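You operate a simulated robot arm through the tools that you are given. There is no shell and no other tool.

You are at the controls of a simulated robot arm. One attempt, no reset.

## Task
Connect link 1 over a clean insulator and check it.
Fine: insulator from the inner shelf on pad 1, its nut tight, check knob at 1; press the check button, the green lamp must light; the sooty one stays.

It is judged by the outcome, as a careful person would: the job done as asked, and still so three seconds after it is handed in. It fails if anything else is knocked over, pushed out of place, dropped, spilled or broken.

## Robot
A 7-joint arm with a two-finger parallel gripper on a trunk, on a base that drives. Base frame: it is fixed to the floor where the robot stands at the start and does not move with it; the origin is under the middle of the robot, x ahead of it, y to its left, z up. Units: cm, degrees, N and s.
With the tool pointing down near the work surface it reaches from about 36 to 76 cm from the robot's upright axis, wherever it stands. Its first joint turns from -143.0 to 143.0 degrees. Places, roughly: back nut [-290, -250, 90]; blue link [-290, -240, 90]; check button [-260, -250, 80]; check knob [-250, -250, 80]; front nut [-280, -230, 90]; good lamp [-260, -240, 80]; insulator [1500, -1025, 100]; orange post [-250, -270, 90]; orange wheel [-240, -260, 90]; pad 1 on the inner shelf [-270, -240, 90]; red link [-300, -260, 90]; tall green block [-250, -250, 100]; tall purple block [-250, -275, 100]; tall teal block [-275, -275, 100]. Payload 3 kg.
The TCP is the grasp point between the finger pads, 3 cm short of the fingertips. In the tool frame z runs along the fingers and y along their closing line. Largest opening 9.4 cm; finger width 2.8, thickness 1; the body of the gripper, 5 by 9.6 cm, starts 5.5 cm behind the TCP.
Orientation is told as [roll, pitch, yaw] about the base's x, y, z axes, in that order, counted from this pose: with the fingers straight down and closing along the base's y, the tool's x points along the base's -x, its y along +y and its z along -z.

## Interface
- The arm moves only by the tool play_rows. Its arguments are lists of equal length, an entry for each row: "jaw": the opening, from 0 (shut) to 1 (fully open); "dp": the shift along the tool's x, y, z in cm, a list of three; "rotation": the turn, a rotation vector about the tool's x, y, z in degrees, a list of three. In form: {"jaw": [jaw, ...], "dp": [[tx, ty, tz], ...], "rotation": [[ax, ay, az], ...]}. A call has 1 to 20 rows; each row is the pose to reach, as a shift and turn from the pose commanded when the call began, along the tool's axes at that moment. Each row takes 0.2 s and may step no farther than 5 cm and 8.6 degrees from the row before; otherwise, or with a gripper value out of range, the whole call is refused. Where a pose cannot be reached the arm comes as near as it can. A force on the tool above 50 N (or 10 N above the force at the start of the call, whichever is more), or a blocked arm, ends the call early, and 0.2 s more pass. Each finger travels about 4.5 cm/s and halts on what it meets, pressing with about 26 N; the grip force reading is that of the motor and also rises with nothing between the fingers. The clock runs only during rows and for 0.2 s after the last one: add rows that repeat a pose to give the fingers time. It gives the time, the measured TCP pose, the force on the tool (base axes), the opening and the grip force at its end, in the units of the frame above (readings bear some noise), with the torque about the TCP (base axes, N m) and any sound that the robot's microphone picked up.
- Cameras (640 x 400 px; columns grow to the right, rows downward): "scene" is now at [5.76, 12.74, 174.18]; the picture's right is [-0.19, -0.98, 0.00], its down [-0.61, 0.12, -0.78] and it looks along [0.77, -0.15, -0.62] (base axes); focal length 258 px, centre (320, 200). "wrist" rides on the gripper at [7.6, 1.4, -10.2] in the tool frame; the picture's right is [-0.18, 0.98, 0.00], its down [-0.75, -0.14, -0.64] and it looks along [-0.63, -0.12, 0.77] (tool axes); focal length 243 px, centre (320, 200). There is no depth. A picture from a camera that has moved, and an enlarged one, comes with that camera's place and axes in the base frame and with its lens.
- grab_frame(camera): a new picture of that camera. No time passes.
- move_column(by): slides the trunk up (or, below 0, down) by that many cm; the arm and the scene camera ride with it, the base frame stays. It gives what a move gives, with no picture.
- steer(legs): drives the robot by 1 to 6 legs, each [ahead, left, turn to the left] in cm, cm and degrees, along the robot's own axes; the way and the turn of a leg run together, so that a leg with both is an arc; at most 150 cm and 180 degrees a leg. The arm and the cameras ride along, it lands a little off, and it stops where it bumps. It gives what a move gives.
- turn_head(pan, tilt): turns the head with the scene camera to pan (to the left, within 143 degrees either way) and tilt (down, from -29 to 69), counted from straight ahead of the robot. It gives what a move gives.
- close_up(camera, box): a new picture of the part [left, top, right, bottom] of that camera's present view, enlarged. No time passes.
- sign_off(): hands the job in; it is judged then, once.

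Nothing tells you exact positions but the pictures and the camera data. Unless the task says otherwise, let go and move clear before handing in.

The tools are called after ">>>" as name(argument=value, ...) on one line, values as JSON. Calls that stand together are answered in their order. play_rows: Moves the arm, as the interface text tells. Its arguments: {"type":"object","properties":{"jaw":{"type":"array","items":{"type":"number"}},"dp":{"type":"array","items":{"type":"array","items":{"type":"number"}}},"rotation":{"type":"array","items":{"type":"array","items":{"type":"number"}}}},"required":["jaw","dp","rotation"]} The other tools are called the same way: move_column (by) slides the trunk up or down; steer (legs) drives the base; turn_head (pan, tilt) turns the head that bears the scene camera; grab_frame (camera) takes a picture; close_up (camera, box) takes an enlarged picture of a part of a camera's view; sign_off () hands the job in.

At the start:

```text
time: 0.0
ee_pos: [55.23, 13.0, 116.89]
orientation: [-0.1, 0.2, 0.0]
contact_force: [1.0, 0.6, 0.0]
torque: [-0.03, -0.01, 0.0]
gripper_width: 9.4
gripper_force: 0.0
trunk travel left (down, up): [-17.5, 21.5]
robot x, y, heading: [0.3, 0.2, -0.3]
head pan, tilt: [-10.8, 38.4]
```

scene: 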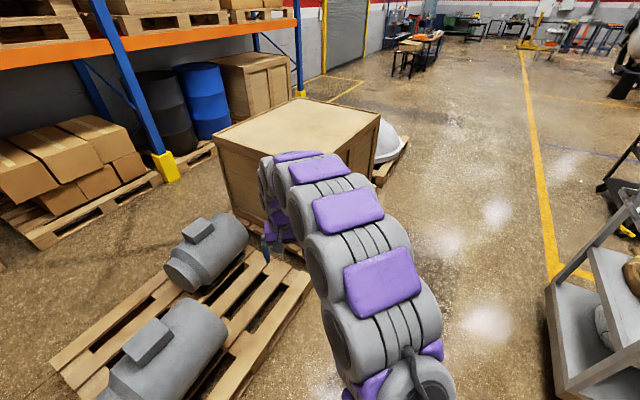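
wrist: 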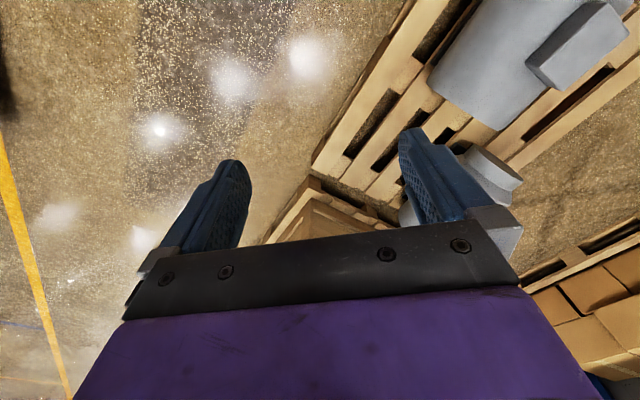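

I see a warehouse: a crate, motors on pallets and a cart to the right. The work area should be behind me to the right, and the insulator is said to be far ahead to the right. I'll look around before moving.

>>> turn_head(pan=-137, tilt=15)

>>> grab_frame(camera="scene")

>>> turn_head(pan=-90, tilt=20)

>>> grab_frame(camera="scene")

>>> turn_head(pan=-34, tilt=15)

>>> grab_frame(camera="scene")

>>> turn_head(pan=140, tilt=20)

>>> grab_frame(camera="scene")

```text
time: 2.1
ee_pos: [55.03, 12.91, 116.79]
orientation: [0.0, 0.0, 0.1]
contact_force: [1.2, 0.2, 0.0]
torque: [0.02, 0.02, 0.0]
gripper_width: 9.39
gripper_force: 0.0
trunk travel left (down, up): [-17.5, 21.5]
robot x, y, heading: [-0.07, 0.23, 0.2]
head pan, tilt: [-137.0, 15.0]
```

```text
taken
camera scene: at [-9.53, 7.98, 177.93], right [-0.68, 0.73, 0.0], down [0.19, 0.18, -0.97], along [-0.71, -0.66, -0.26], focal length 258 px, centre (320, 200)
```

scene: 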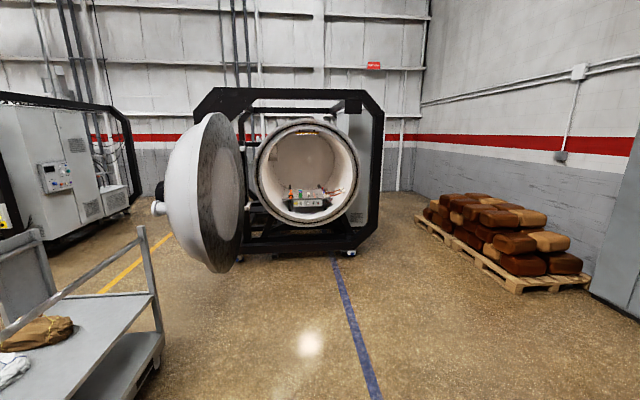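

```text
time: 3.2
ee_pos: [55.21, 12.94, 116.88]
orientation: [0.0, 0.0, 0.0]
contact_force: [0.1, 0.2, 0.0]
torque: [0.02, 0.0, 0.01]
gripper_width: 9.41
gripper_force: 0.0
trunk travel left (down, up): [-17.5, 21.5]
robot x, y, heading: [-0.14, 0.08, 0.0]
head pan, tilt: [-90.0, 20.0]
```

```text
taken
camera scene: at [-2.71, 5.04, 177.11], right [-1.0, 0.0, 0.0], down [0.0, 0.34, -0.94], along [0.0, -0.94, -0.34], focal length 258 px, centre (320, 200)
```

scene: 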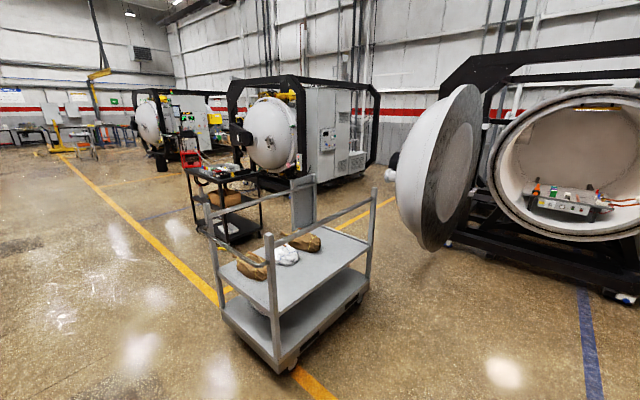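

```text
time: 4.5
ee_pos: [55.15, 12.82, 116.96]
orientation: [0.0, 0.0, 0.0]
contact_force: [-0.9, -0.2, -0.1]
torque: [0.0, 0.0, 0.02]
gripper_width: 9.41
gripper_force: 0.0
trunk travel left (down, up): [-17.5, 21.5]
robot x, y, heading: [0.02, 0.28, -0.0]
head pan, tilt: [-34.0, 15.0]
```

```text
taken
camera scene: at [5.05, 9.12, 177.9], right [-0.56, -0.83, 0.0], down [-0.22, 0.14, -0.97], along [0.8, -0.54, -0.26], focal length 258 px, centre (320, 200)
```

scene: 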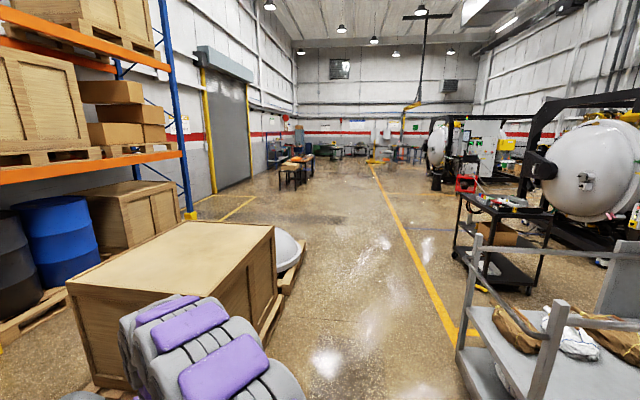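

```text
time: 7.1
ee_pos: [55.18, 12.8, 116.96]
orientation: [-0.1, 0.0, -0.1]
contact_force: [0.3, -0.6, -0.5]
torque: [-0.01, 0.01, 0.0]
gripper_width: 9.38
gripper_force: 0.2
trunk travel left (down, up): [-17.5, 21.5]
robot x, y, heading: [-0.01, 0.66, -0.1]
head pan, tilt: [140.0, 20.0]
```

```text
taken
camera scene: at [-9.83, 20.36, 177.1], right [0.64, 0.77, 0.0], down [0.26, -0.22, -0.94], along [-0.72, 0.6, -0.34], focal length 258 px, centre (320, 200)
```

scene: 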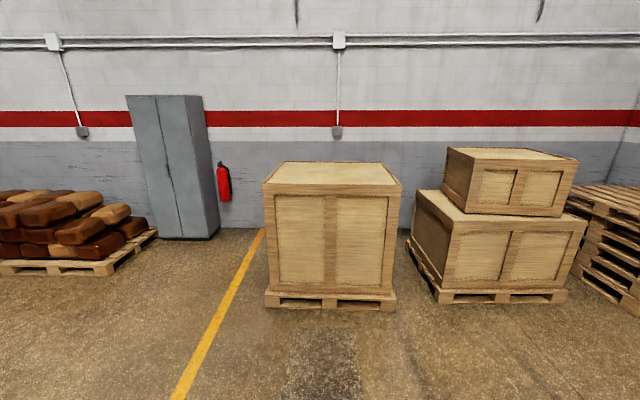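

The work bench sits inside an open round chamber, behind me to the right, with its door open. I'll zoom in on it and on the far side where the insulator should be.

>>> turn_head(pan=-137, tilt=15)

>>> close_up(camera="scene", box=[240, 110, 380, 230])

>>> turn_head(pan=-34, tilt=5)

>>> close_up(camera="scene", box=[240, 120, 460, 240])

>>> close_up(camera="scene", box=[420, 120, 640, 400])

```text
time: 10.9
ee_pos: [55.04, 12.93, 116.9]
orientation: [0.1, 0.0, 0.0]
contact_force: [0.1, 0.2, 1.8]
torque: [-0.04, -0.02, -0.02]
gripper_width: 9.41
gripper_force: 0.1
trunk travel left (down, up): [-17.5, 21.5]
robot x, y, heading: [-0.07, -0.2, -0.0]
head pan, tilt: [-137.0, 15.0]
```

```text
3.33 times, centred on (310, 170) of scene
camera zoom: at [-9.53, 7.98, 177.93], right [-0.68, 0.73, 0.0], down [0.19, 0.18, -0.97], along [-0.71, -0.66, -0.26], focal length 861 px, centre (353, 300)
```

zoom: 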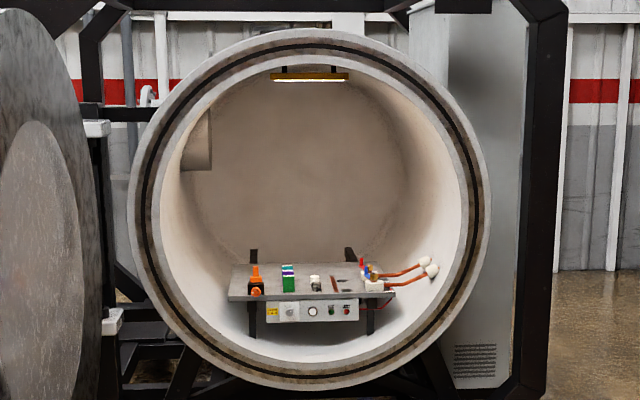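

```text
time: 12.7
ee_pos: [55.14, 12.91, 116.82]
orientation: [0.0, 0.1, 0.0]
contact_force: [1.1, -0.6, -0.4]
torque: [0.0, -0.02, 0.05]
gripper_width: 9.42
gripper_force: 0.1
trunk travel left (down, up): [-17.5, 21.5]
robot x, y, heading: [-0.34, -0.24, -0.2]
head pan, tilt: [-34.0, 5.0]
```

```text
2.91 times, centred on (350, 180) of scene
camera zoom: at [4.93, 9.22, 179.52], right [-0.56, -0.83, 0.0], down [-0.07, 0.05, -1.0], along [0.83, -0.56, -0.09], focal length 751 px, centre (233, 258)
```

zoom: 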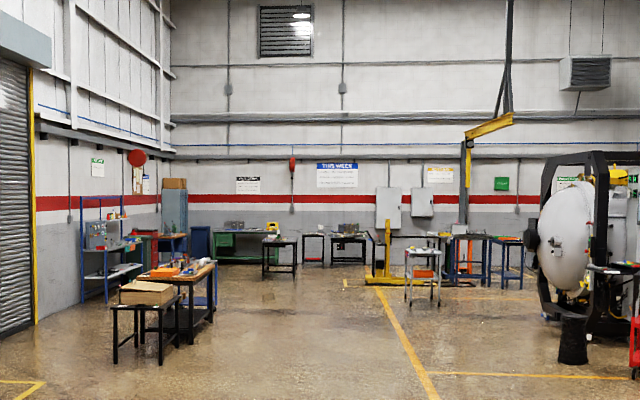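

```text
1.43 times, centred on (530, 260) of scene
camera zoom: at [4.93, 9.22, 179.52], right [-0.56, -0.83, 0.0], down [-0.07, 0.05, -1.0], along [0.83, -0.56, -0.09], focal length 369 px, centre (20, 114)
```

zoom: 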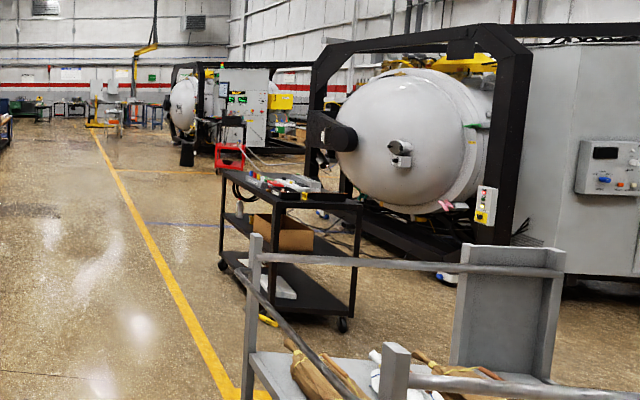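

The chamber holds a shelf with links, blocks and a control box. I'll drive closer to study it before fetching the insulator.

>>> steer(legs=[[0, 0, -136], [110, 0, 0], [70, 0, 0]])

>>> turn_head(pan=0, tilt=30)

>>> grab_frame(camera="scene")

>>> close_up(camera="scene", box=[200, 80, 440, 240])

```text
time: 27.3
ee_pos: [-153.77, -177.02, 116.99]
orientation: [-0.1, -0.1, -134.3]
contact_force: [-0.8, 0.1, -0.4]
torque: [0.02, -0.03, 0.02]
gripper_width: 9.4
gripper_force: 0.0
trunk travel left (down, up): [-17.5, 21.5]
robot x, y, heading: [-124.39, -128.55, -134.2]
head pan, tilt: [-34.0, 5.0]
```

```text
time: 28.3
ee_pos: [-153.51, -176.83, 116.94]
orientation: [0.0, -0.1, -134.2]
contact_force: [-0.7, -0.4, -0.4]
torque: [0.0, -0.06, -0.02]
gripper_width: 9.4
gripper_force: 0.2
trunk travel left (down, up): [-17.5, 21.5]
robot x, y, heading: [-124.13, -128.65, -134.2]
head pan, tilt: [0.0, 30.0]
```

```text
taken
camera scene: at [-118.75, -142.94, 175.47], right [-0.71, 0.7, 0.0], down [0.35, 0.36, -0.87], along [-0.61, -0.62, -0.5], focal length 258 px, centre (320, 200)
```

scene: 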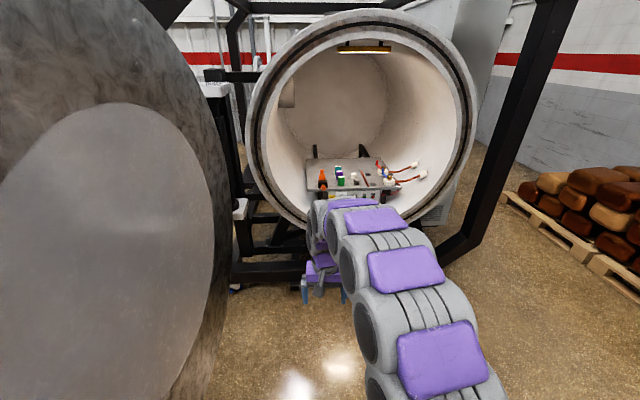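

```text
2.50 times, centred on (320, 160) of scene
camera zoom: at [-118.75, -142.94, 175.47], right [-0.71, 0.7, 0.0], down [0.35, 0.36, -0.87], along [-0.61, -0.62, -0.5], focal length 645 px, centre (320, 300)
```

zoom: 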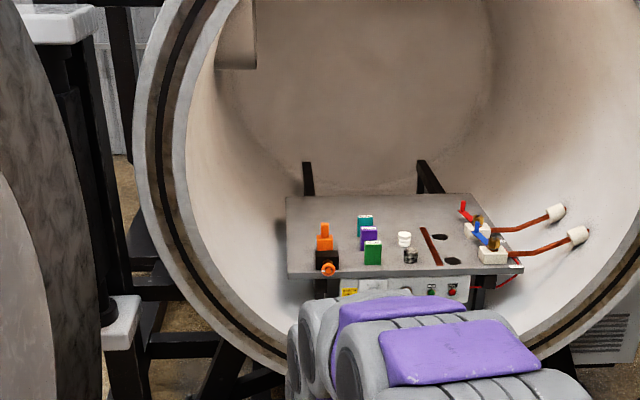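

Now I see a shelf inside the chamber with a white piece, a dark piece, two dark pads, the links with nuts, an orange valve and three tall blocks. I'll zoom in for detail.

>>> close_up(camera="scene", box=[340, 145, 400, 190])

>>> close_up(camera="scene", box=[305, 145, 365, 190])

>>> close_up(camera="scene", box=[370, 150, 430, 195])

>>> close_up(camera="scene", box=[220, 100, 480, 320])

```text
8.89 times, centred on (370, 168) of scene
camera zoom: at [-118.75, -142.94, 175.47], right [-0.71, 0.7, 0.0], down [0.35, 0.36, -0.87], along [-0.61, -0.62, -0.5], focal length 2295 px, centre (-124, 489)
```

zoom: 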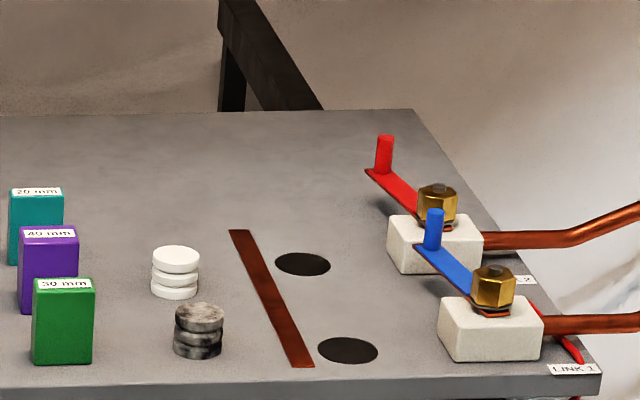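

```text
8.89 times, centred on (335, 168) of scene
camera zoom: at [-118.75, -142.94, 175.47], right [-0.71, 0.7, 0.0], down [0.35, 0.36, -0.87], along [-0.61, -0.62, -0.5], focal length 2295 px, centre (187, 489)
```

zoom: 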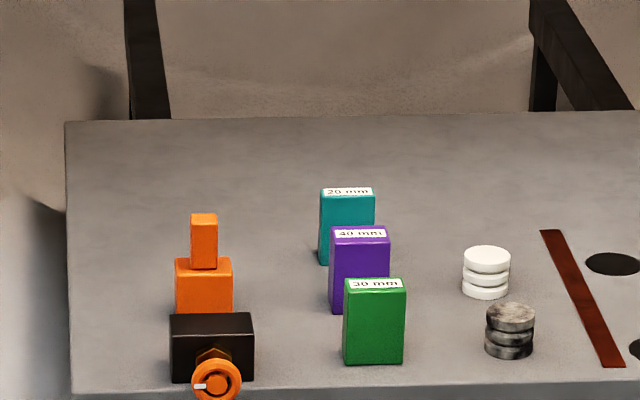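

```text
8.89 times, centred on (400, 172) of scene
camera zoom: at [-118.75, -142.94, 175.47], right [-0.71, 0.7, 0.0], down [0.35, 0.36, -0.87], along [-0.61, -0.62, -0.5], focal length 2295 px, centre (-391, 444)
```

zoom: 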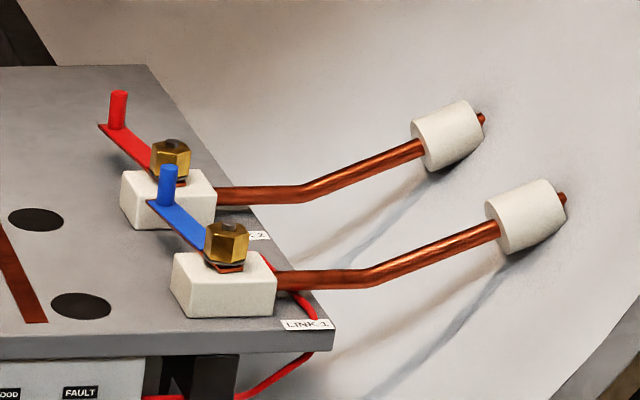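

```text
1.82 times, centred on (350, 210) of scene
camera zoom: at [-118.75, -142.94, 175.47], right [-0.71, 0.7, 0.0], down [0.35, 0.36, -0.87], along [-0.61, -0.62, -0.5], focal length 469 px, centre (266, 182)
```

zoom: 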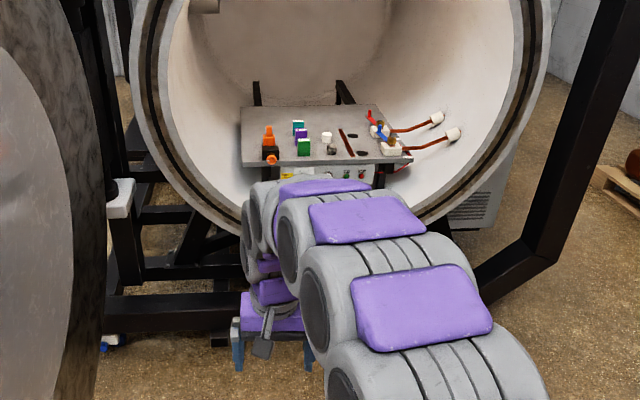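

The shelf inside the chamber carries the clean white insulator and a sooty one. LINK 1 is the blue link with the front nut, and the front pad should be pad 1. I'll move to the right, get closer, and look at the frame base and the control box.

>>> steer(legs=[[0, -25, 0], [45, 0, 6.5]])

>>> turn_head(pan=0, tilt=45)

>>> grab_frame(camera="scene")

>>> grab_frame(camera="wrist")

```text
time: 32.4
ee_pos: [-195.12, -195.86, 116.94]
orientation: [0.1, -0.1, -127.5]
contact_force: [-0.4, 0.5, 0.1]
torque: [0.04, 0.02, -0.01]
gripper_width: 9.4
gripper_force: 0.0
trunk travel left (down, up): [-17.5, 21.5]
robot x, y, heading: [-171.55, -144.56, -127.4]
head pan, tilt: [0.0, 30.0]
```

```text
time: 33.2
ee_pos: [-195.03, -195.81, 116.93]
orientation: [0.0, -0.1, -127.5]
contact_force: [-0.2, 0.0, 1.3]
torque: [0.02, -0.01, 0.03]
gripper_width: 9.39
gripper_force: 0.1
trunk travel left (down, up): [-17.5, 21.5]
robot x, y, heading: [-171.54, -144.67, -127.3]
head pan, tilt: [0.0, 45.0]
```

```text
taken
camera scene: at [-164.67, -156.77, 173.3], right [-0.79, 0.61, -0.01], down [0.43, 0.56, -0.71], along [-0.43, -0.56, -0.71], focal length 258 px, centre (320, 200)
```

scene: 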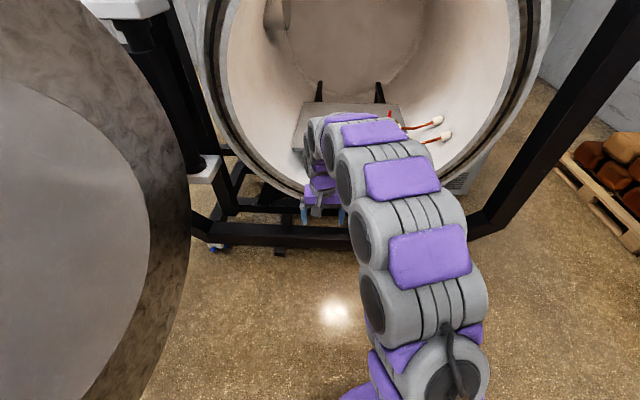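

```text
taken
camera wrist: at [-189.15, -190.55, 127.24], right [0.67, -0.74, 0.0], down [-0.57, -0.51, 0.64], along [-0.48, -0.43, -0.76], focal length 243 px, centre (320, 200)
```

wrist: 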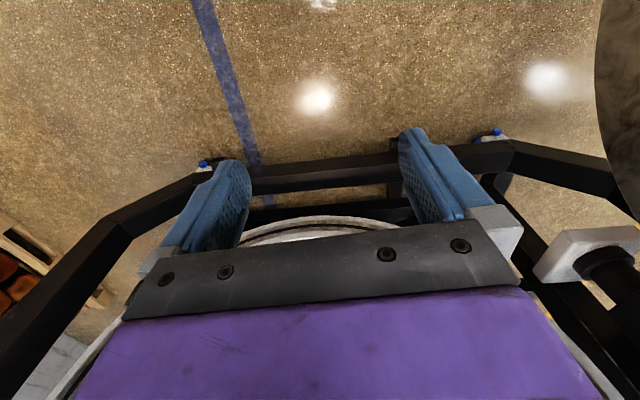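

The floor beam of the chamber frame is about 120 cm ahead of my axis, and the shelf front is about 136 cm. I'll raise the column a bit and drive in gradually.

>>> move_column(by=12)

>>> steer(legs=[[60, 0, 0]])

>>> turn_head(pan=0, tilt=50)

>>> grab_frame(camera="scene")

>>> grab_frame(camera="wrist")

```text
time: 34.7
ee_pos: [-194.9, -195.93, 129.08]
orientation: [0.0, -0.2, -127.6]
contact_force: [-1.0, -0.3, -0.6]
torque: [0.03, 0.0, 0.03]
gripper_width: 9.43
gripper_force: 0.2
trunk travel left (down, up): [-29.5, 9.5]
robot x, y, heading: [-171.6, -144.62, -127.5]
head pan, tilt: [0.0, 45.0]
```

```text
time: 38.1
ee_pos: [-231.03, -242.84, 128.91]
orientation: [-0.1, 0.0, -127.9]
contact_force: [0.4, 0.5, -0.4]
torque: [-0.03, -0.01, 0.04]
gripper_width: 9.38
gripper_force: 0.1
trunk travel left (down, up): [-29.5, 9.5]
robot x, y, heading: [-207.64, -190.97, -127.9]
head pan, tilt: [0.0, 45.0]
```

```text
time: 38.7
ee_pos: [-230.9, -242.62, 129.1]
orientation: [-0.2, -0.2, -128.0]
contact_force: [0.5, 0.2, -0.8]
torque: [0.03, 0.03, 0.02]
gripper_width: 9.41
gripper_force: 0.1
trunk travel left (down, up): [-29.5, 9.5]
robot x, y, heading: [-207.62, -191.58, -128.0]
head pan, tilt: [0.0, 50.0]
```

```text
taken
camera scene: at [-199.62, -204.07, 184.52], right [-0.79, 0.61, 0.0], down [0.47, 0.61, -0.64], along [-0.4, -0.51, -0.77], focal length 258 px, centre (320, 200)
```

scene: 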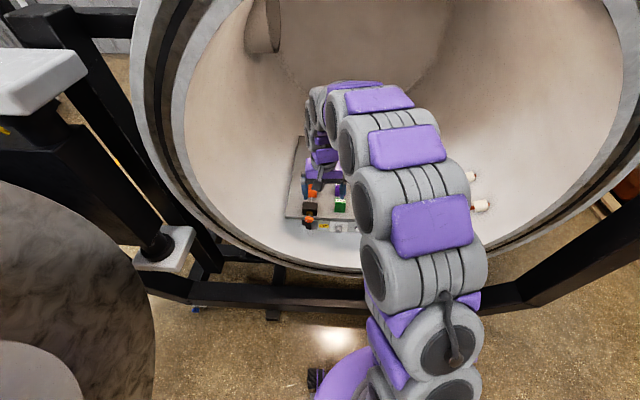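

```text
taken
camera wrist: at [-224.99, -237.48, 139.23], right [0.66, -0.75, 0.0], down [-0.57, -0.51, 0.65], along [-0.49, -0.43, -0.76], focal length 243 px, centre (320, 200)
```

wrist: 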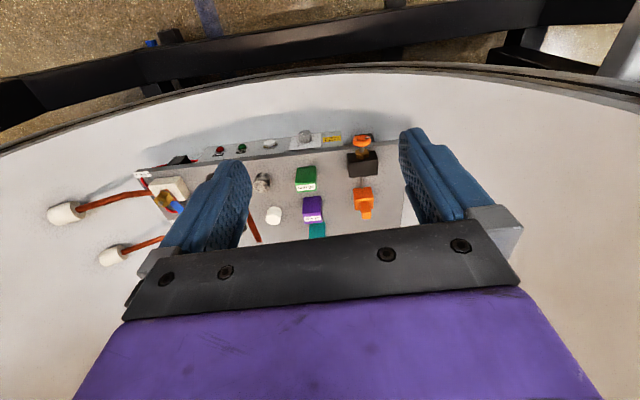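

The base front has roughly 35 cm of clearance to the floor beam. I'll edge forward 25 cm, then map everything precisely with both cameras.

>>> steer(legs=[[24, 0, 0]])

>>> grab_frame(camera="scene")

>>> grab_frame(camera="wrist")

```text
time: 40.5
ee_pos: [-245.6, -261.52, 129.03]
orientation: [-0.1, -0.2, -127.8]
contact_force: [-0.2, -0.4, -0.3]
torque: [0.01, -0.02, 0.0]
gripper_width: 9.37
gripper_force: 0.1
trunk travel left (down, up): [-29.5, 9.5]
robot x, y, heading: [-222.0, -210.22, -127.9]
head pan, tilt: [0.0, 50.0]
```

```text
taken
camera scene: at [-214.3, -222.84, 184.51], right [-0.79, 0.61, 0.0], down [0.47, 0.61, -0.64], along [-0.39, -0.51, -0.77], focal length 258 px, centre (320, 200)
```

scene: 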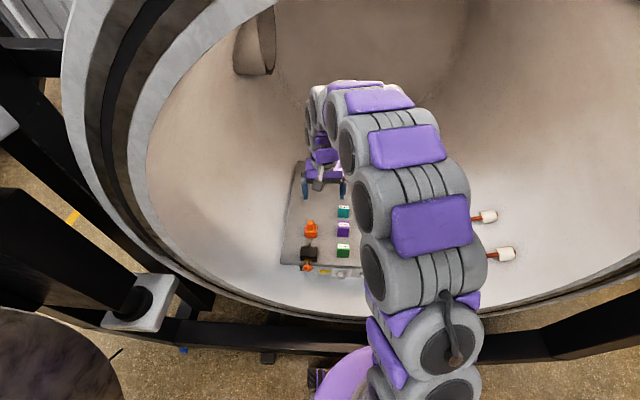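

```text
taken
camera wrist: at [-239.64, -256.31, 139.18], right [0.66, -0.75, 0.0], down [-0.57, -0.51, 0.64], along [-0.48, -0.43, -0.76], focal length 243 px, centre (320, 200)
```

wrist: 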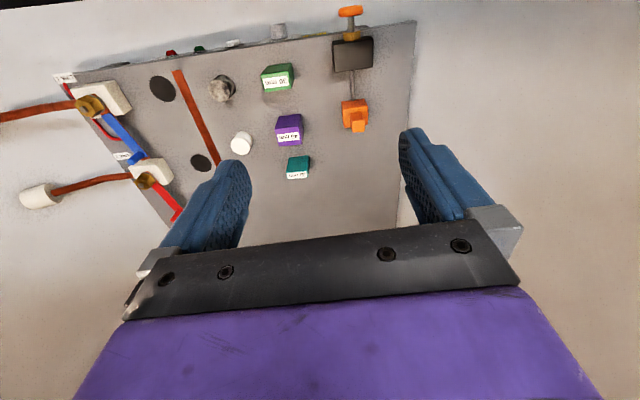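

I can see the whole shelf from the wrist camera: the shelf top is at about z 84.5 and its front edge is about 50–54 cm ahead of me. The white insulator, pads and blue link are all within reach. I'll zoom in on the details.

>>> close_up(camera="wrist", box=[40, 50, 260, 220])

>>> close_up(camera="wrist", box=[50, 60, 200, 160])

>>> close_up(camera="wrist", box=[120, 0, 420, 190])

```text
2.35 times, centred on (150, 135) of wrist
camera zoom: at [-239.64, -256.31, 139.18], right [0.66, -0.75, 0.0], down [-0.57, -0.51, 0.64], along [-0.48, -0.43, -0.76], focal length 571 px, centre (720, 353)
```

zoom: 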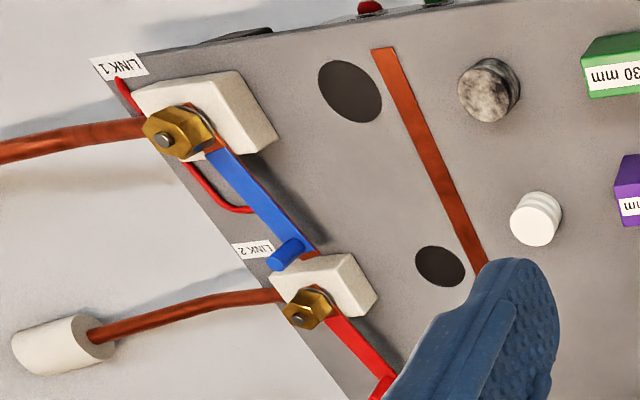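

```text
4.00 times, centred on (125, 110) of wrist
camera zoom: at [-239.64, -256.31, 139.18], right [0.66, -0.75, 0.0], down [-0.57, -0.51, 0.64], along [-0.48, -0.43, -0.76], focal length 970 px, centre (1100, 560)
```

zoom: 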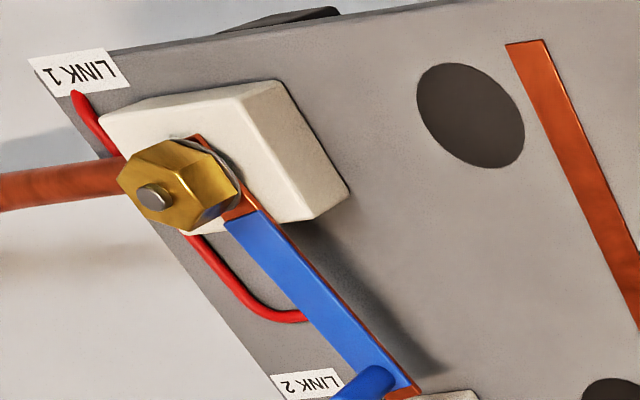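

```text
2.11 times, centred on (270, 95) of wrist
camera zoom: at [-239.64, -256.31, 139.18], right [0.66, -0.75, 0.0], down [-0.57, -0.51, 0.64], along [-0.48, -0.43, -0.76], focal length 511 px, centre (425, 421)
```

zoom: 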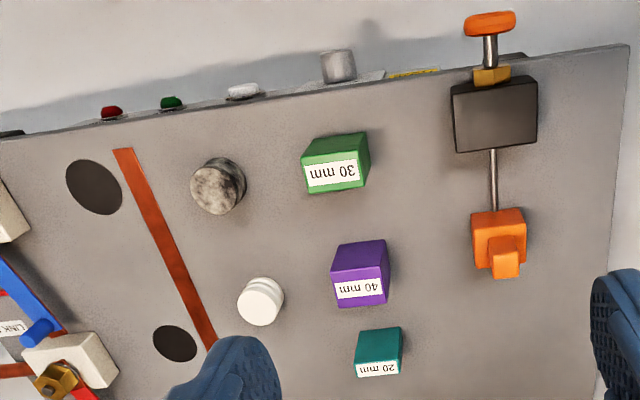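

LINK 1 is a blue-sleeved bar that swings about its nut on the front white block. It currently points backwards, and it has to swing left over pad 1 to the copper strip. First I'll hover over the white insulator.

>>> play_rows(jaw=[1, 1, 1, 1, 1, 1, 1, 1, 1], dp=[[-2, -2.8, 2], [-4, -5.6, 4], [-6, -8.4, 6], [-8, -11.2, 8], [-10, -14, 10], [-12, -17, 12], [-14, -20, 14], [-15, -22, 16], [-15, -22, 18]], rotation=[[0, 0, 0], [0, 0, 0], [0, 0, 0], [0, 0, 0], [0, 0, 0], [0, 0, 0], [0, 0, 0], [0, 0, 0], [0, 0, 0]])

>>> grab_frame(camera="wrist")

>>> grab_frame(camera="scene")

```text
time: 42.5
ee_pos: [-272.05, -259.48, 110.99]
orientation: [0.1, -0.2, -127.8]
contact_force: [-0.5, -0.3, -0.3]
torque: [-0.02, 0.0, -0.02]
gripper_width: 9.39
gripper_force: 0.0
trunk travel left (down, up): [-29.5, 9.5]
robot x, y, heading: [-222.32, -210.03, -127.9]
head pan, tilt: [0.0, 50.0]
```

```text
taken
camera wrist: at [-266.15, -254.41, 121.27], right [0.66, -0.75, 0.0], down [-0.57, -0.51, 0.65], along [-0.48, -0.43, -0.76], focal length 243 px, centre (320, 200)
```

wrist: 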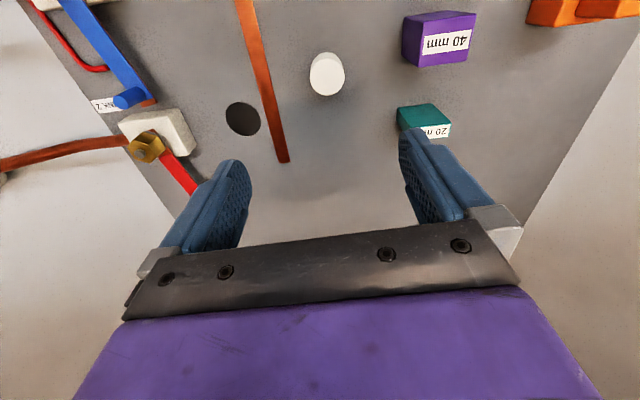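

```text
taken
camera scene: at [-214.62, -222.77, 184.53], right [-0.79, 0.61, 0.0], down [0.47, 0.61, -0.64], along [-0.39, -0.51, -0.77], focal length 258 px, centre (320, 200)
```

scene: 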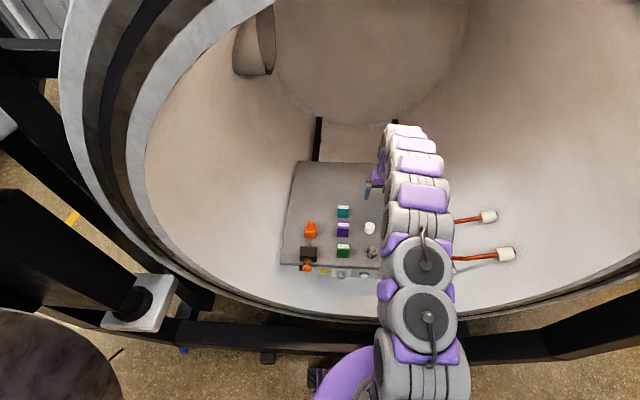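

The insulator is right below the gripper. I'll lower partway with a small correction and look again.

>>> play_rows(jaw=[1, 1, 1, 1], dp=[[0.6, 0.8, 4], [0.6, 0.8, 8], [0.6, 0.8, 12], [0.6, 0.8, 12]], rotation=[[0, 0, 0], [0, 0, 0], [0, 0, 0], [0, 0, 0]])

>>> grab_frame(camera="wrist")

>>> close_up(camera="scene", box=[300, 180, 460, 290])

```text
time: 43.5
ee_pos: [-271.09, -259.63, 99.41]
orientation: [0.0, -0.2, -127.8]
contact_force: [0.0, -0.7, 1.0]
torque: [0.01, 0.01, -0.02]
gripper_width: 9.4
gripper_force: 0.0
trunk travel left (down, up): [-29.5, 9.5]
robot x, y, heading: [-222.27, -209.97, -127.9]
head pan, tilt: [0.0, 50.0]
```

```text
taken
camera wrist: at [-265.17, -254.5, 109.58], right [0.66, -0.75, 0.0], down [-0.57, -0.51, 0.65], along [-0.48, -0.43, -0.76], focal length 243 px, centre (320, 200)
```

wrist: 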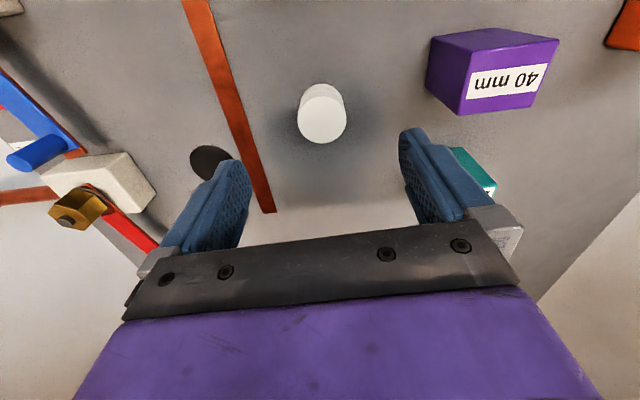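

```text
3.64 times, centred on (380, 235) of scene
camera zoom: at [-214.48, -222.7, 184.54], right [-0.79, 0.61, 0.0], down [0.47, 0.61, -0.64], along [-0.39, -0.51, -0.77], focal length 939 px, centre (102, 73)
```

zoom: 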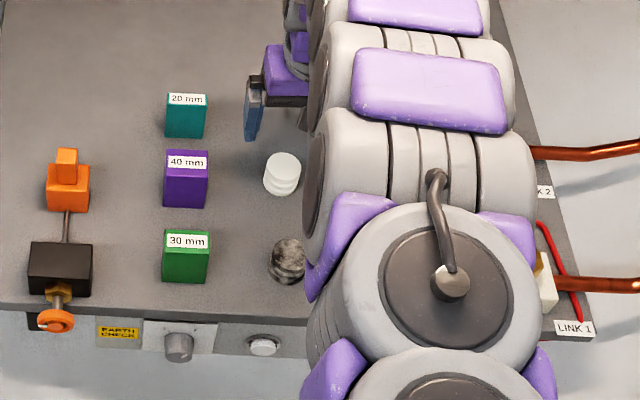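

The insulator is about 4 cm wide and centred between the fingers. I'll descend to just above the shelf and close.

>>> play_rows(jaw=[1, 1, 1, 1, 1], dp=[[-0.4, 0, 4], [-0.4, 0, 7], [-0.4, 0, 9], [-0.4, 0, 10], [-0.4, 0, 10]], rotation=[[0, 0, 0], [0, 0, 0], [0, 0, 0], [0, 0, 0], [0, 0, 0]])

>>> grab_frame(camera="wrist")

>>> close_up(camera="scene", box=[340, 170, 420, 260])

```text
time: 44.7
ee_pos: [-271.65, -259.85, 89.28]
orientation: [-0.1, -0.3, -127.9]
contact_force: [0.0, -0.6, -0.3]
torque: [0.02, -0.03, -0.01]
gripper_width: 9.4
gripper_force: 0.0
trunk travel left (down, up): [-29.5, 9.5]
robot x, y, heading: [-221.9, -210.14, -127.9]
head pan, tilt: [0.0, 50.0]
```

```text
taken
camera wrist: at [-265.69, -254.77, 99.45], right [0.66, -0.75, 0.0], down [-0.57, -0.51, 0.65], along [-0.48, -0.43, -0.76], focal length 243 px, centre (320, 200)
```

wrist: 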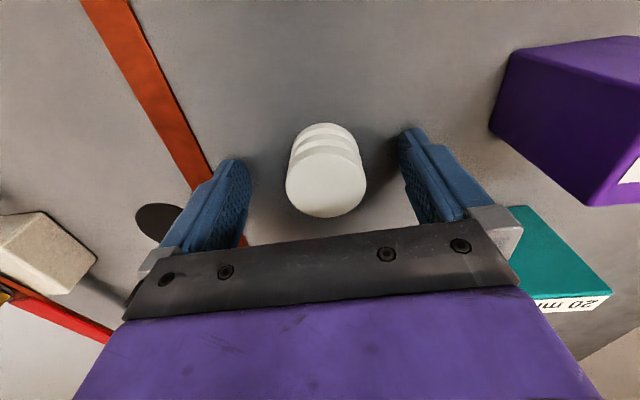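

```text
4.44 times, centred on (380, 215) of scene
camera zoom: at [-214.55, -222.76, 184.53], right [-0.79, 0.61, 0.0], down [0.47, 0.61, -0.64], along [-0.39, -0.51, -0.77], focal length 1148 px, centre (53, 133)
```

zoom: 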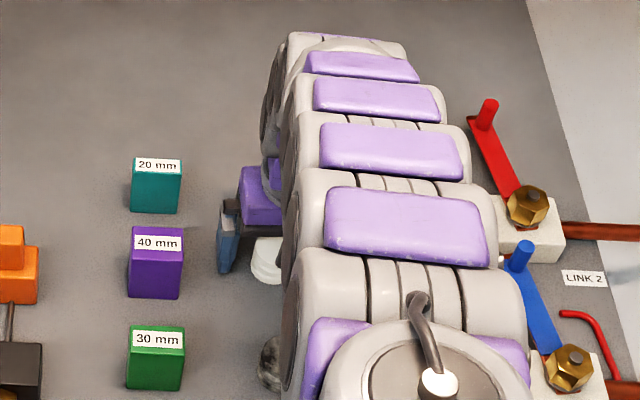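

The gripper is centred within half a centimetre. I'll make a tiny correction, drop another centimetre and close on it.

>>> play_rows(jaw=[1, 1, 0, 0, 0, 0, 0, 0], dp=[[0.4, 0.3, 0.6], [0.4, 0.3, 0.9], [0.4, 0.3, 0.9], [0.4, 0.3, 0.9], [0.4, 0.3, 0.9], [0.4, 0.3, 0.9], [0.4, 0.3, 0.9], [0.4, 0.3, 0.9]], rotation=[[0, 0, 0], [0, 0, 0], [0, 0, 0], [0, 0, 0], [0, 0, 0], [0, 0, 0], [0, 0, 0], [0, 0, 0]])

>>> grab_frame(camera="wrist")

```text
time: 45.6
ee_pos: [-270.69, -260.72, 88.96]
orientation: [0.0, -1.1, -127.7]
contact_force: [16.2, 0.7, 23.5]
torque: [-0.3, -1.52, 0.05]
gripper_width: 5.38
gripper_force: 9.7
trunk travel left (down, up): [-29.5, 9.5]
robot x, y, heading: [-222.22, -209.86, -127.9]
head pan, tilt: [0.0, 50.0]
stopped in row 4: the force on the tool passed its limit at 55 N (the readings are from after the stop); the commanded pose is now the measured one
```

```text
taken
camera wrist: at [-264.7, -255.34, 99.1], right [0.67, -0.75, 0.0], down [-0.56, -0.5, 0.66], along [-0.49, -0.44, -0.75], focal length 243 px, centre (320, 200)
```

wrist: 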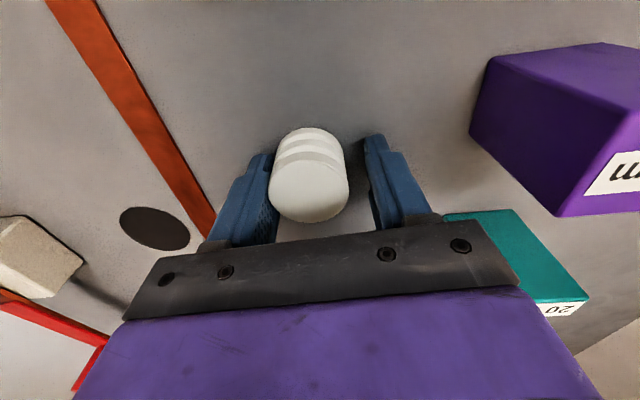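

The fingertips touched the shelf, so its top is nearer z 86. I'll lift 1 cm, recentre and close again.

>>> play_rows(jaw=[0.62, 0.62, 0.62], dp=[[0, 0, -0.6], [0, -0.3, -1.2], [0, -0.6, -1.2]], rotation=[[0, 0, 0], [0, 0, 0], [0, 0, 0]])

>>> grab_frame(camera="wrist")

```text
time: 46.4
ee_pos: [-271.5, -259.97, 90.0]
orientation: [0.0, -0.7, -127.7]
contact_force: [0.0, 0.2, -0.1]
torque: [0.0, 0.03, -0.02]
gripper_width: 5.84
gripper_force: 0.1
trunk travel left (down, up): [-29.5, 9.5]
robot x, y, heading: [-222.0, -209.95, -127.6]
head pan, tilt: [0.0, 50.0]
```

```text
taken
camera wrist: at [-265.55, -254.75, 100.01], right [0.66, -0.75, 0.0], down [-0.57, -0.5, 0.65], along [-0.49, -0.44, -0.76], focal length 243 px, centre (320, 200)
```

wrist: 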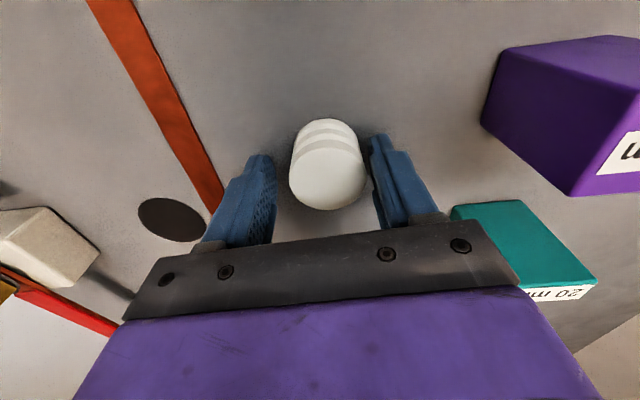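

Free again and nearly centred. Closing now.

>>> play_rows(jaw=[0.5, 0.4, 0.3, 0.2, 0.1, 0.1], dp=[[0, 0.2, 0], [0, 0.2, 0], [0, 0.2, 0], [0, 0.2, 0], [0, 0.2, 0], [0, 0.2, 0]], rotation=[[0, 0, 0], [0, 0, 0], [0, 0, 0], [0, 0, 0], [0, 0, 0], [0, 0, 0]])

>>> grab_frame(camera="wrist")

```text
time: 47.8
ee_pos: [-271.42, -260.09, 89.97]
orientation: [0.0, -0.9, -127.7]
contact_force: [0.7, -0.9, 2.2]
torque: [0.01, 0.0, -0.01]
gripper_width: 4.11
gripper_force: 26.3
trunk travel left (down, up): [-29.5, 9.5]
robot x, y, heading: [-222.11, -210.07, -127.9]
head pan, tilt: [0.0, 50.0]
```

```text
taken
camera wrist: at [-265.43, -254.83, 100.04], right [0.66, -0.75, 0.0], down [-0.57, -0.5, 0.65], along [-0.49, -0.44, -0.76], focal length 243 px, centre (320, 200)
```

wrist: 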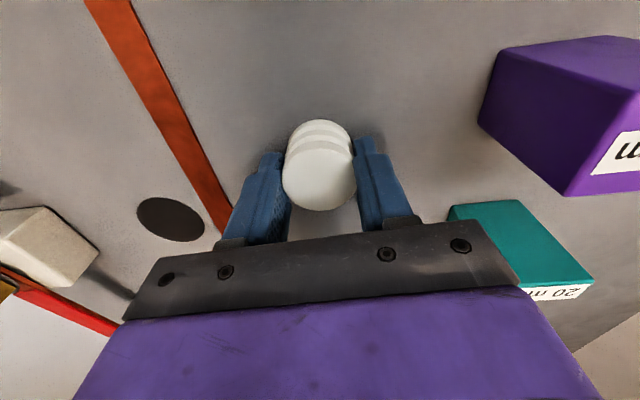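

The white insulator is held. I'll lift it and carry it to above pad 1.

>>> play_rows(jaw=[0.1, 0.1, 0.1, 0.1, 0.1, 0.1, 0.1, 0.1, 0.1, 0.1], dp=[[0, 0, -3], [0, 0, -6], [0, 0, -10], [2, -2, -12], [5, -4.5, -13], [8, -7, -13], [11, -9.5, -13], [13.7, -11.9, -13], [13.7, -11.9, -13], [13.7, -11.9, -13]], rotation=[[0, 0, 0], [0, 0, 0], [0, 0, 0], [0, 0, 0], [0, 0, 0], [0, 0, 0], [0, 0, 0], [0, 0, 0], [0, 0, 0], [0, 0, 0]])

>>> grab_frame(camera="wrist")

>>> grab_frame(camera="scene")

```text
time: 50.0
ee_pos: [-272.23, -241.79, 102.69]
orientation: [0.2, -0.8, -127.7]
contact_force: [0.0, -0.3, -0.9]
torque: [0.0, -0.02, 0.03]
gripper_width: 4.1
gripper_force: 26.0
trunk travel left (down, up): [-29.5, 9.5]
robot x, y, heading: [-222.18, -210.0, -127.8]
head pan, tilt: [0.0, 50.0]
```

```text
taken
camera wrist: at [-266.34, -236.46, 112.78], right [0.66, -0.75, 0.0], down [-0.57, -0.5, 0.65], along [-0.49, -0.44, -0.76], focal length 243 px, centre (320, 200)
```

wrist: 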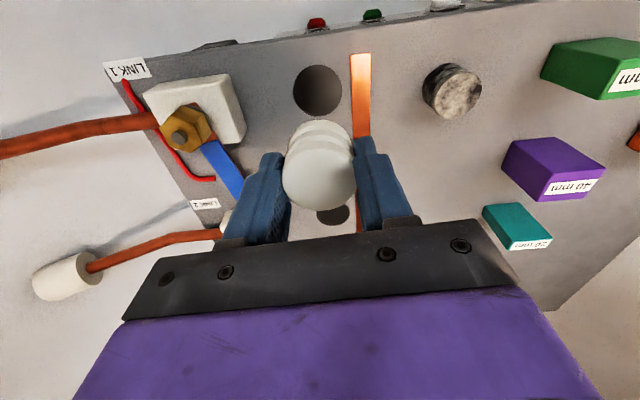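

```text
taken
camera scene: at [-214.52, -222.58, 184.54], right [-0.79, 0.61, 0.0], down [0.47, 0.61, -0.64], along [-0.39, -0.51, -0.77], focal length 258 px, centre (320, 200)
```

scene: 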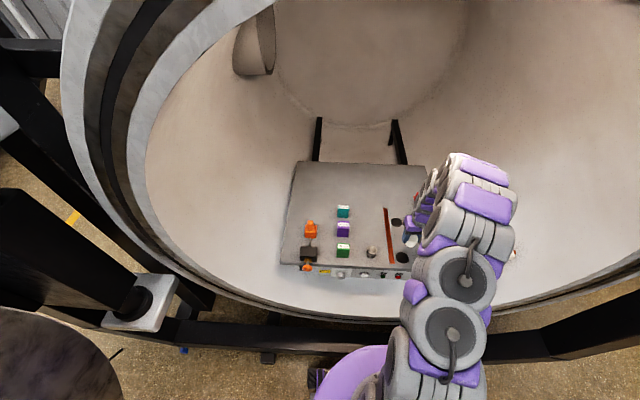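

Pad 1 is directly below, within a few millimetres. I'll lower the insulator onto it.

>>> play_rows(jaw=[0.1, 0.1, 0.1, 0.1, 0.1, 0.1], dp=[[-0.2, -0.25, 4], [-0.2, -0.25, 8], [-0.2, -0.25, 10.5], [-0.2, -0.25, 11.8], [-0.2, -0.25, 12.3], [-0.2, -0.25, 12.3]], rotation=[[0, 0, 0], [0, 0, 0], [0, 0, 0], [0, 0, 0], [0, 0, 0], [0, 0, 0]])

>>> grab_frame(camera="wrist")

```text
time: 51.4
ee_pos: [-273.0, -241.85, 90.32]
orientation: [0.1, -0.7, -127.7]
contact_force: [0.3, 0.0, -1.9]
torque: [0.03, 0.0, -0.04]
gripper_width: 4.11
gripper_force: 25.9
trunk travel left (down, up): [-29.5, 9.5]
robot x, y, heading: [-222.53, -210.18, -127.9]
head pan, tilt: [0.0, 50.0]
```

```text
taken
camera wrist: at [-266.96, -236.59, 100.48], right [0.66, -0.75, 0.0], down [-0.57, -0.5, 0.65], along [-0.48, -0.44, -0.76], focal length 243 px, centre (320, 200)
```

wrist: 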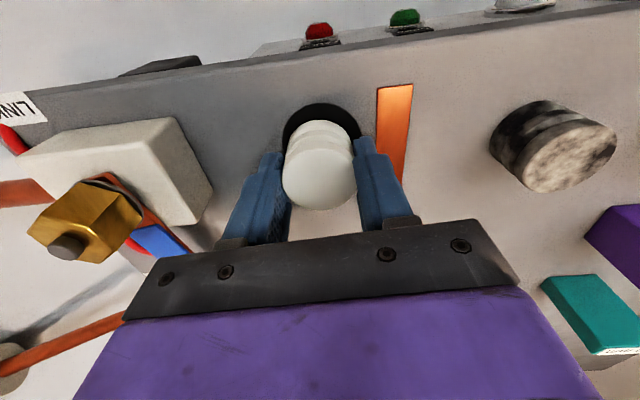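

The insulator sits slightly far on the pad. I'll shift it 4 mm toward me and set it down.

>>> play_rows(jaw=[0.1, 0.1, 0.1, 0.1], dp=[[0.4, 0, 0], [0.4, 0, 0], [0.4, 0, 0.2], [0.4, 0, 0.35]], rotation=[[0, 0, 0], [0, 0, 0], [0, 0, 0], [0, 0, 0]])

>>> close_up(camera="wrist", box=[220, 60, 420, 220])

```text
time: 52.4
ee_pos: [-272.51, -241.6, 90.0]
orientation: [0.2, -0.8, -127.7]
contact_force: [0.5, -0.7, -0.9]
torque: [-0.03, -0.04, 0.0]
gripper_width: 4.12
gripper_force: 26.4
trunk travel left (down, up): [-29.5, 9.5]
robot x, y, heading: [-222.03, -210.01, -127.7]
head pan, tilt: [0.0, 50.0]
```

```text
2.50 times, centred on (320, 140) of wrist
camera zoom: at [-266.67, -236.31, 100.12], right [0.66, -0.75, 0.0], down [-0.57, -0.5, 0.65], along [-0.48, -0.44, -0.76], focal length 606 px, centre (320, 350)
```

zoom: 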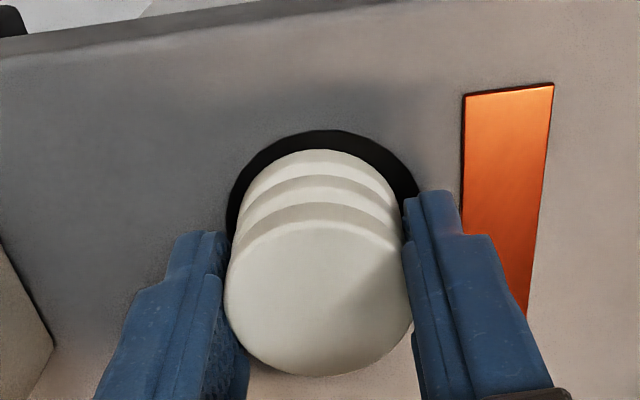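

>>> play_rows(jaw=[0.1, 0.1, 0.1], dp=[[0, 0, 0.1], [0, 0, 0.2], [0, 0, 0.2]], rotation=[[0, 0, 0], [0, 0, 0], [0, 0, 0]])

```text
time: 53.2
ee_pos: [-272.7, -241.58, 89.88]
orientation: [0.2, -0.9, -127.7]
contact_force: [-2.1, 1.8, 15.9]
torque: [0.21, 0.01, 0.02]
gripper_width: 4.11
gripper_force: 26.1
trunk travel left (down, up): [-29.5, 9.5]
robot x, y, heading: [-222.02, -209.78, -128.0]
head pan, tilt: [0.0, 50.0]
```

It rests on the pad with about 16 N of contact. I'll release and rise.

>>> play_rows(jaw=[0.15, 0.5, 0.6, 0.65, 0.65, 0.65, 0.65, 0.65, 0.65, 0.65], dp=[[0, 0, -0.1], [0, 0, -0.1], [0, 0, -0.1], [0, 0, -0.1], [0, 0, -3], [0, 0, -7], [0, 0, -11], [0, 0, -15], [0, 0, -19], [0, 0, -19]], rotation=[[0, 0, 0], [0, 0, 0], [0, 0, 0], [0, 0, 0], [0, 0, 0], [0, 0, 0], [0, 0, 0], [0, 0, 0], [0, 0, 0], [0, 0, 0]])

>>> grab_frame(camera="wrist")

>>> grab_frame(camera="scene")

```text
time: 55.4
ee_pos: [-272.51, -241.57, 108.82]
orientation: [0.1, -0.8, -127.7]
contact_force: [-0.5, 0.3, -0.3]
torque: [0.0, 0.02, 0.0]
gripper_width: 6.11
gripper_force: 0.0
trunk travel left (down, up): [-29.5, 9.5]
robot x, y, heading: [-222.17, -210.4, -128.0]
head pan, tilt: [0.0, 50.0]
```

```text
taken
camera wrist: at [-266.56, -236.29, 118.88], right [0.66, -0.75, 0.0], down [-0.57, -0.5, 0.65], along [-0.48, -0.44, -0.76], focal length 243 px, centre (320, 200)
```

wrist: 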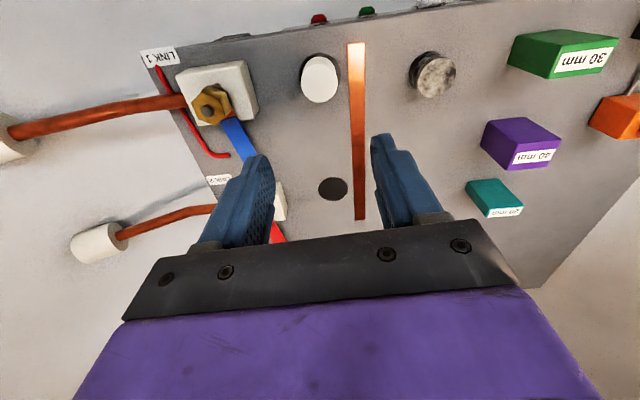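

```text
taken
camera scene: at [-214.57, -222.64, 184.54], right [-0.79, 0.61, 0.0], down [0.47, 0.61, -0.64], along [-0.39, -0.51, -0.77], focal length 258 px, centre (320, 200)
```

scene: 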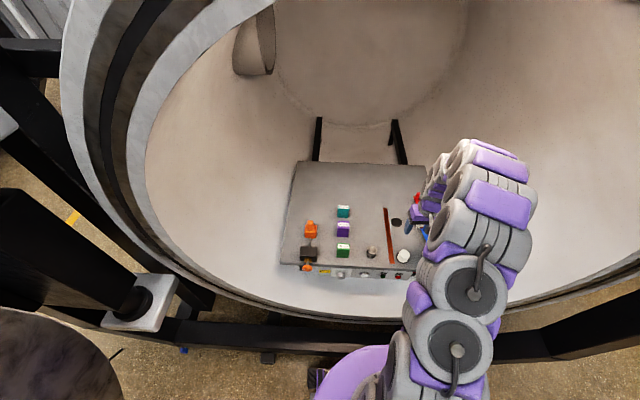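

The insulator stands centred on pad 1. The blue link's handle is near the limit of my reach, so I'll shift the base slightly forward and right.

>>> steer(legs=[[5, -9, 0]])

>>> grab_frame(camera="wrist")

>>> grab_frame(camera="scene")

```text
time: 56.6
ee_pos: [-281.37, -241.18, 108.96]
orientation: [-0.7, -0.7, -127.7]
contact_force: [-0.7, -1.0, -1.6]
torque: [0.02, -0.04, -0.02]
gripper_width: 6.13
gripper_force: 0.0
trunk travel left (down, up): [-29.5, 9.5]
robot x, y, heading: [-232.25, -208.58, -128.3]
head pan, tilt: [0.0, 50.0]
```

```text
taken
camera wrist: at [-275.32, -236.06, 119.07], right [0.66, -0.75, -0.01], down [-0.56, -0.51, 0.65], along [-0.49, -0.43, -0.76], focal length 243 px, centre (320, 200)
```

wrist: 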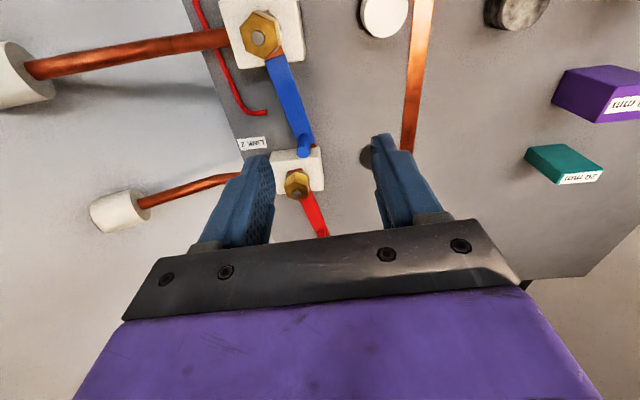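

```text
taken
camera scene: at [-222.65, -223.24, 184.34], right [-0.79, 0.61, 0.01], down [0.47, 0.61, -0.64], along [-0.4, -0.5, -0.77], focal length 258 px, centre (320, 200)
```

scene: 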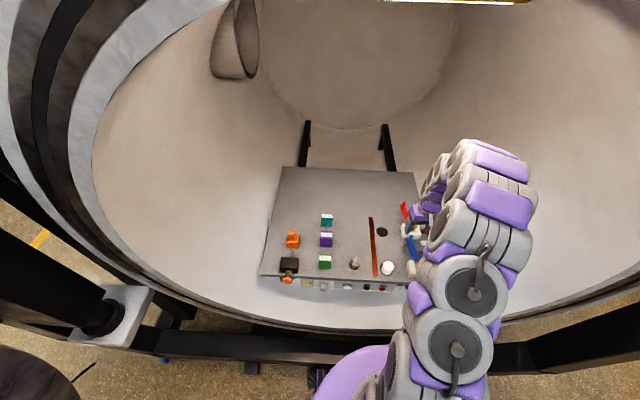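

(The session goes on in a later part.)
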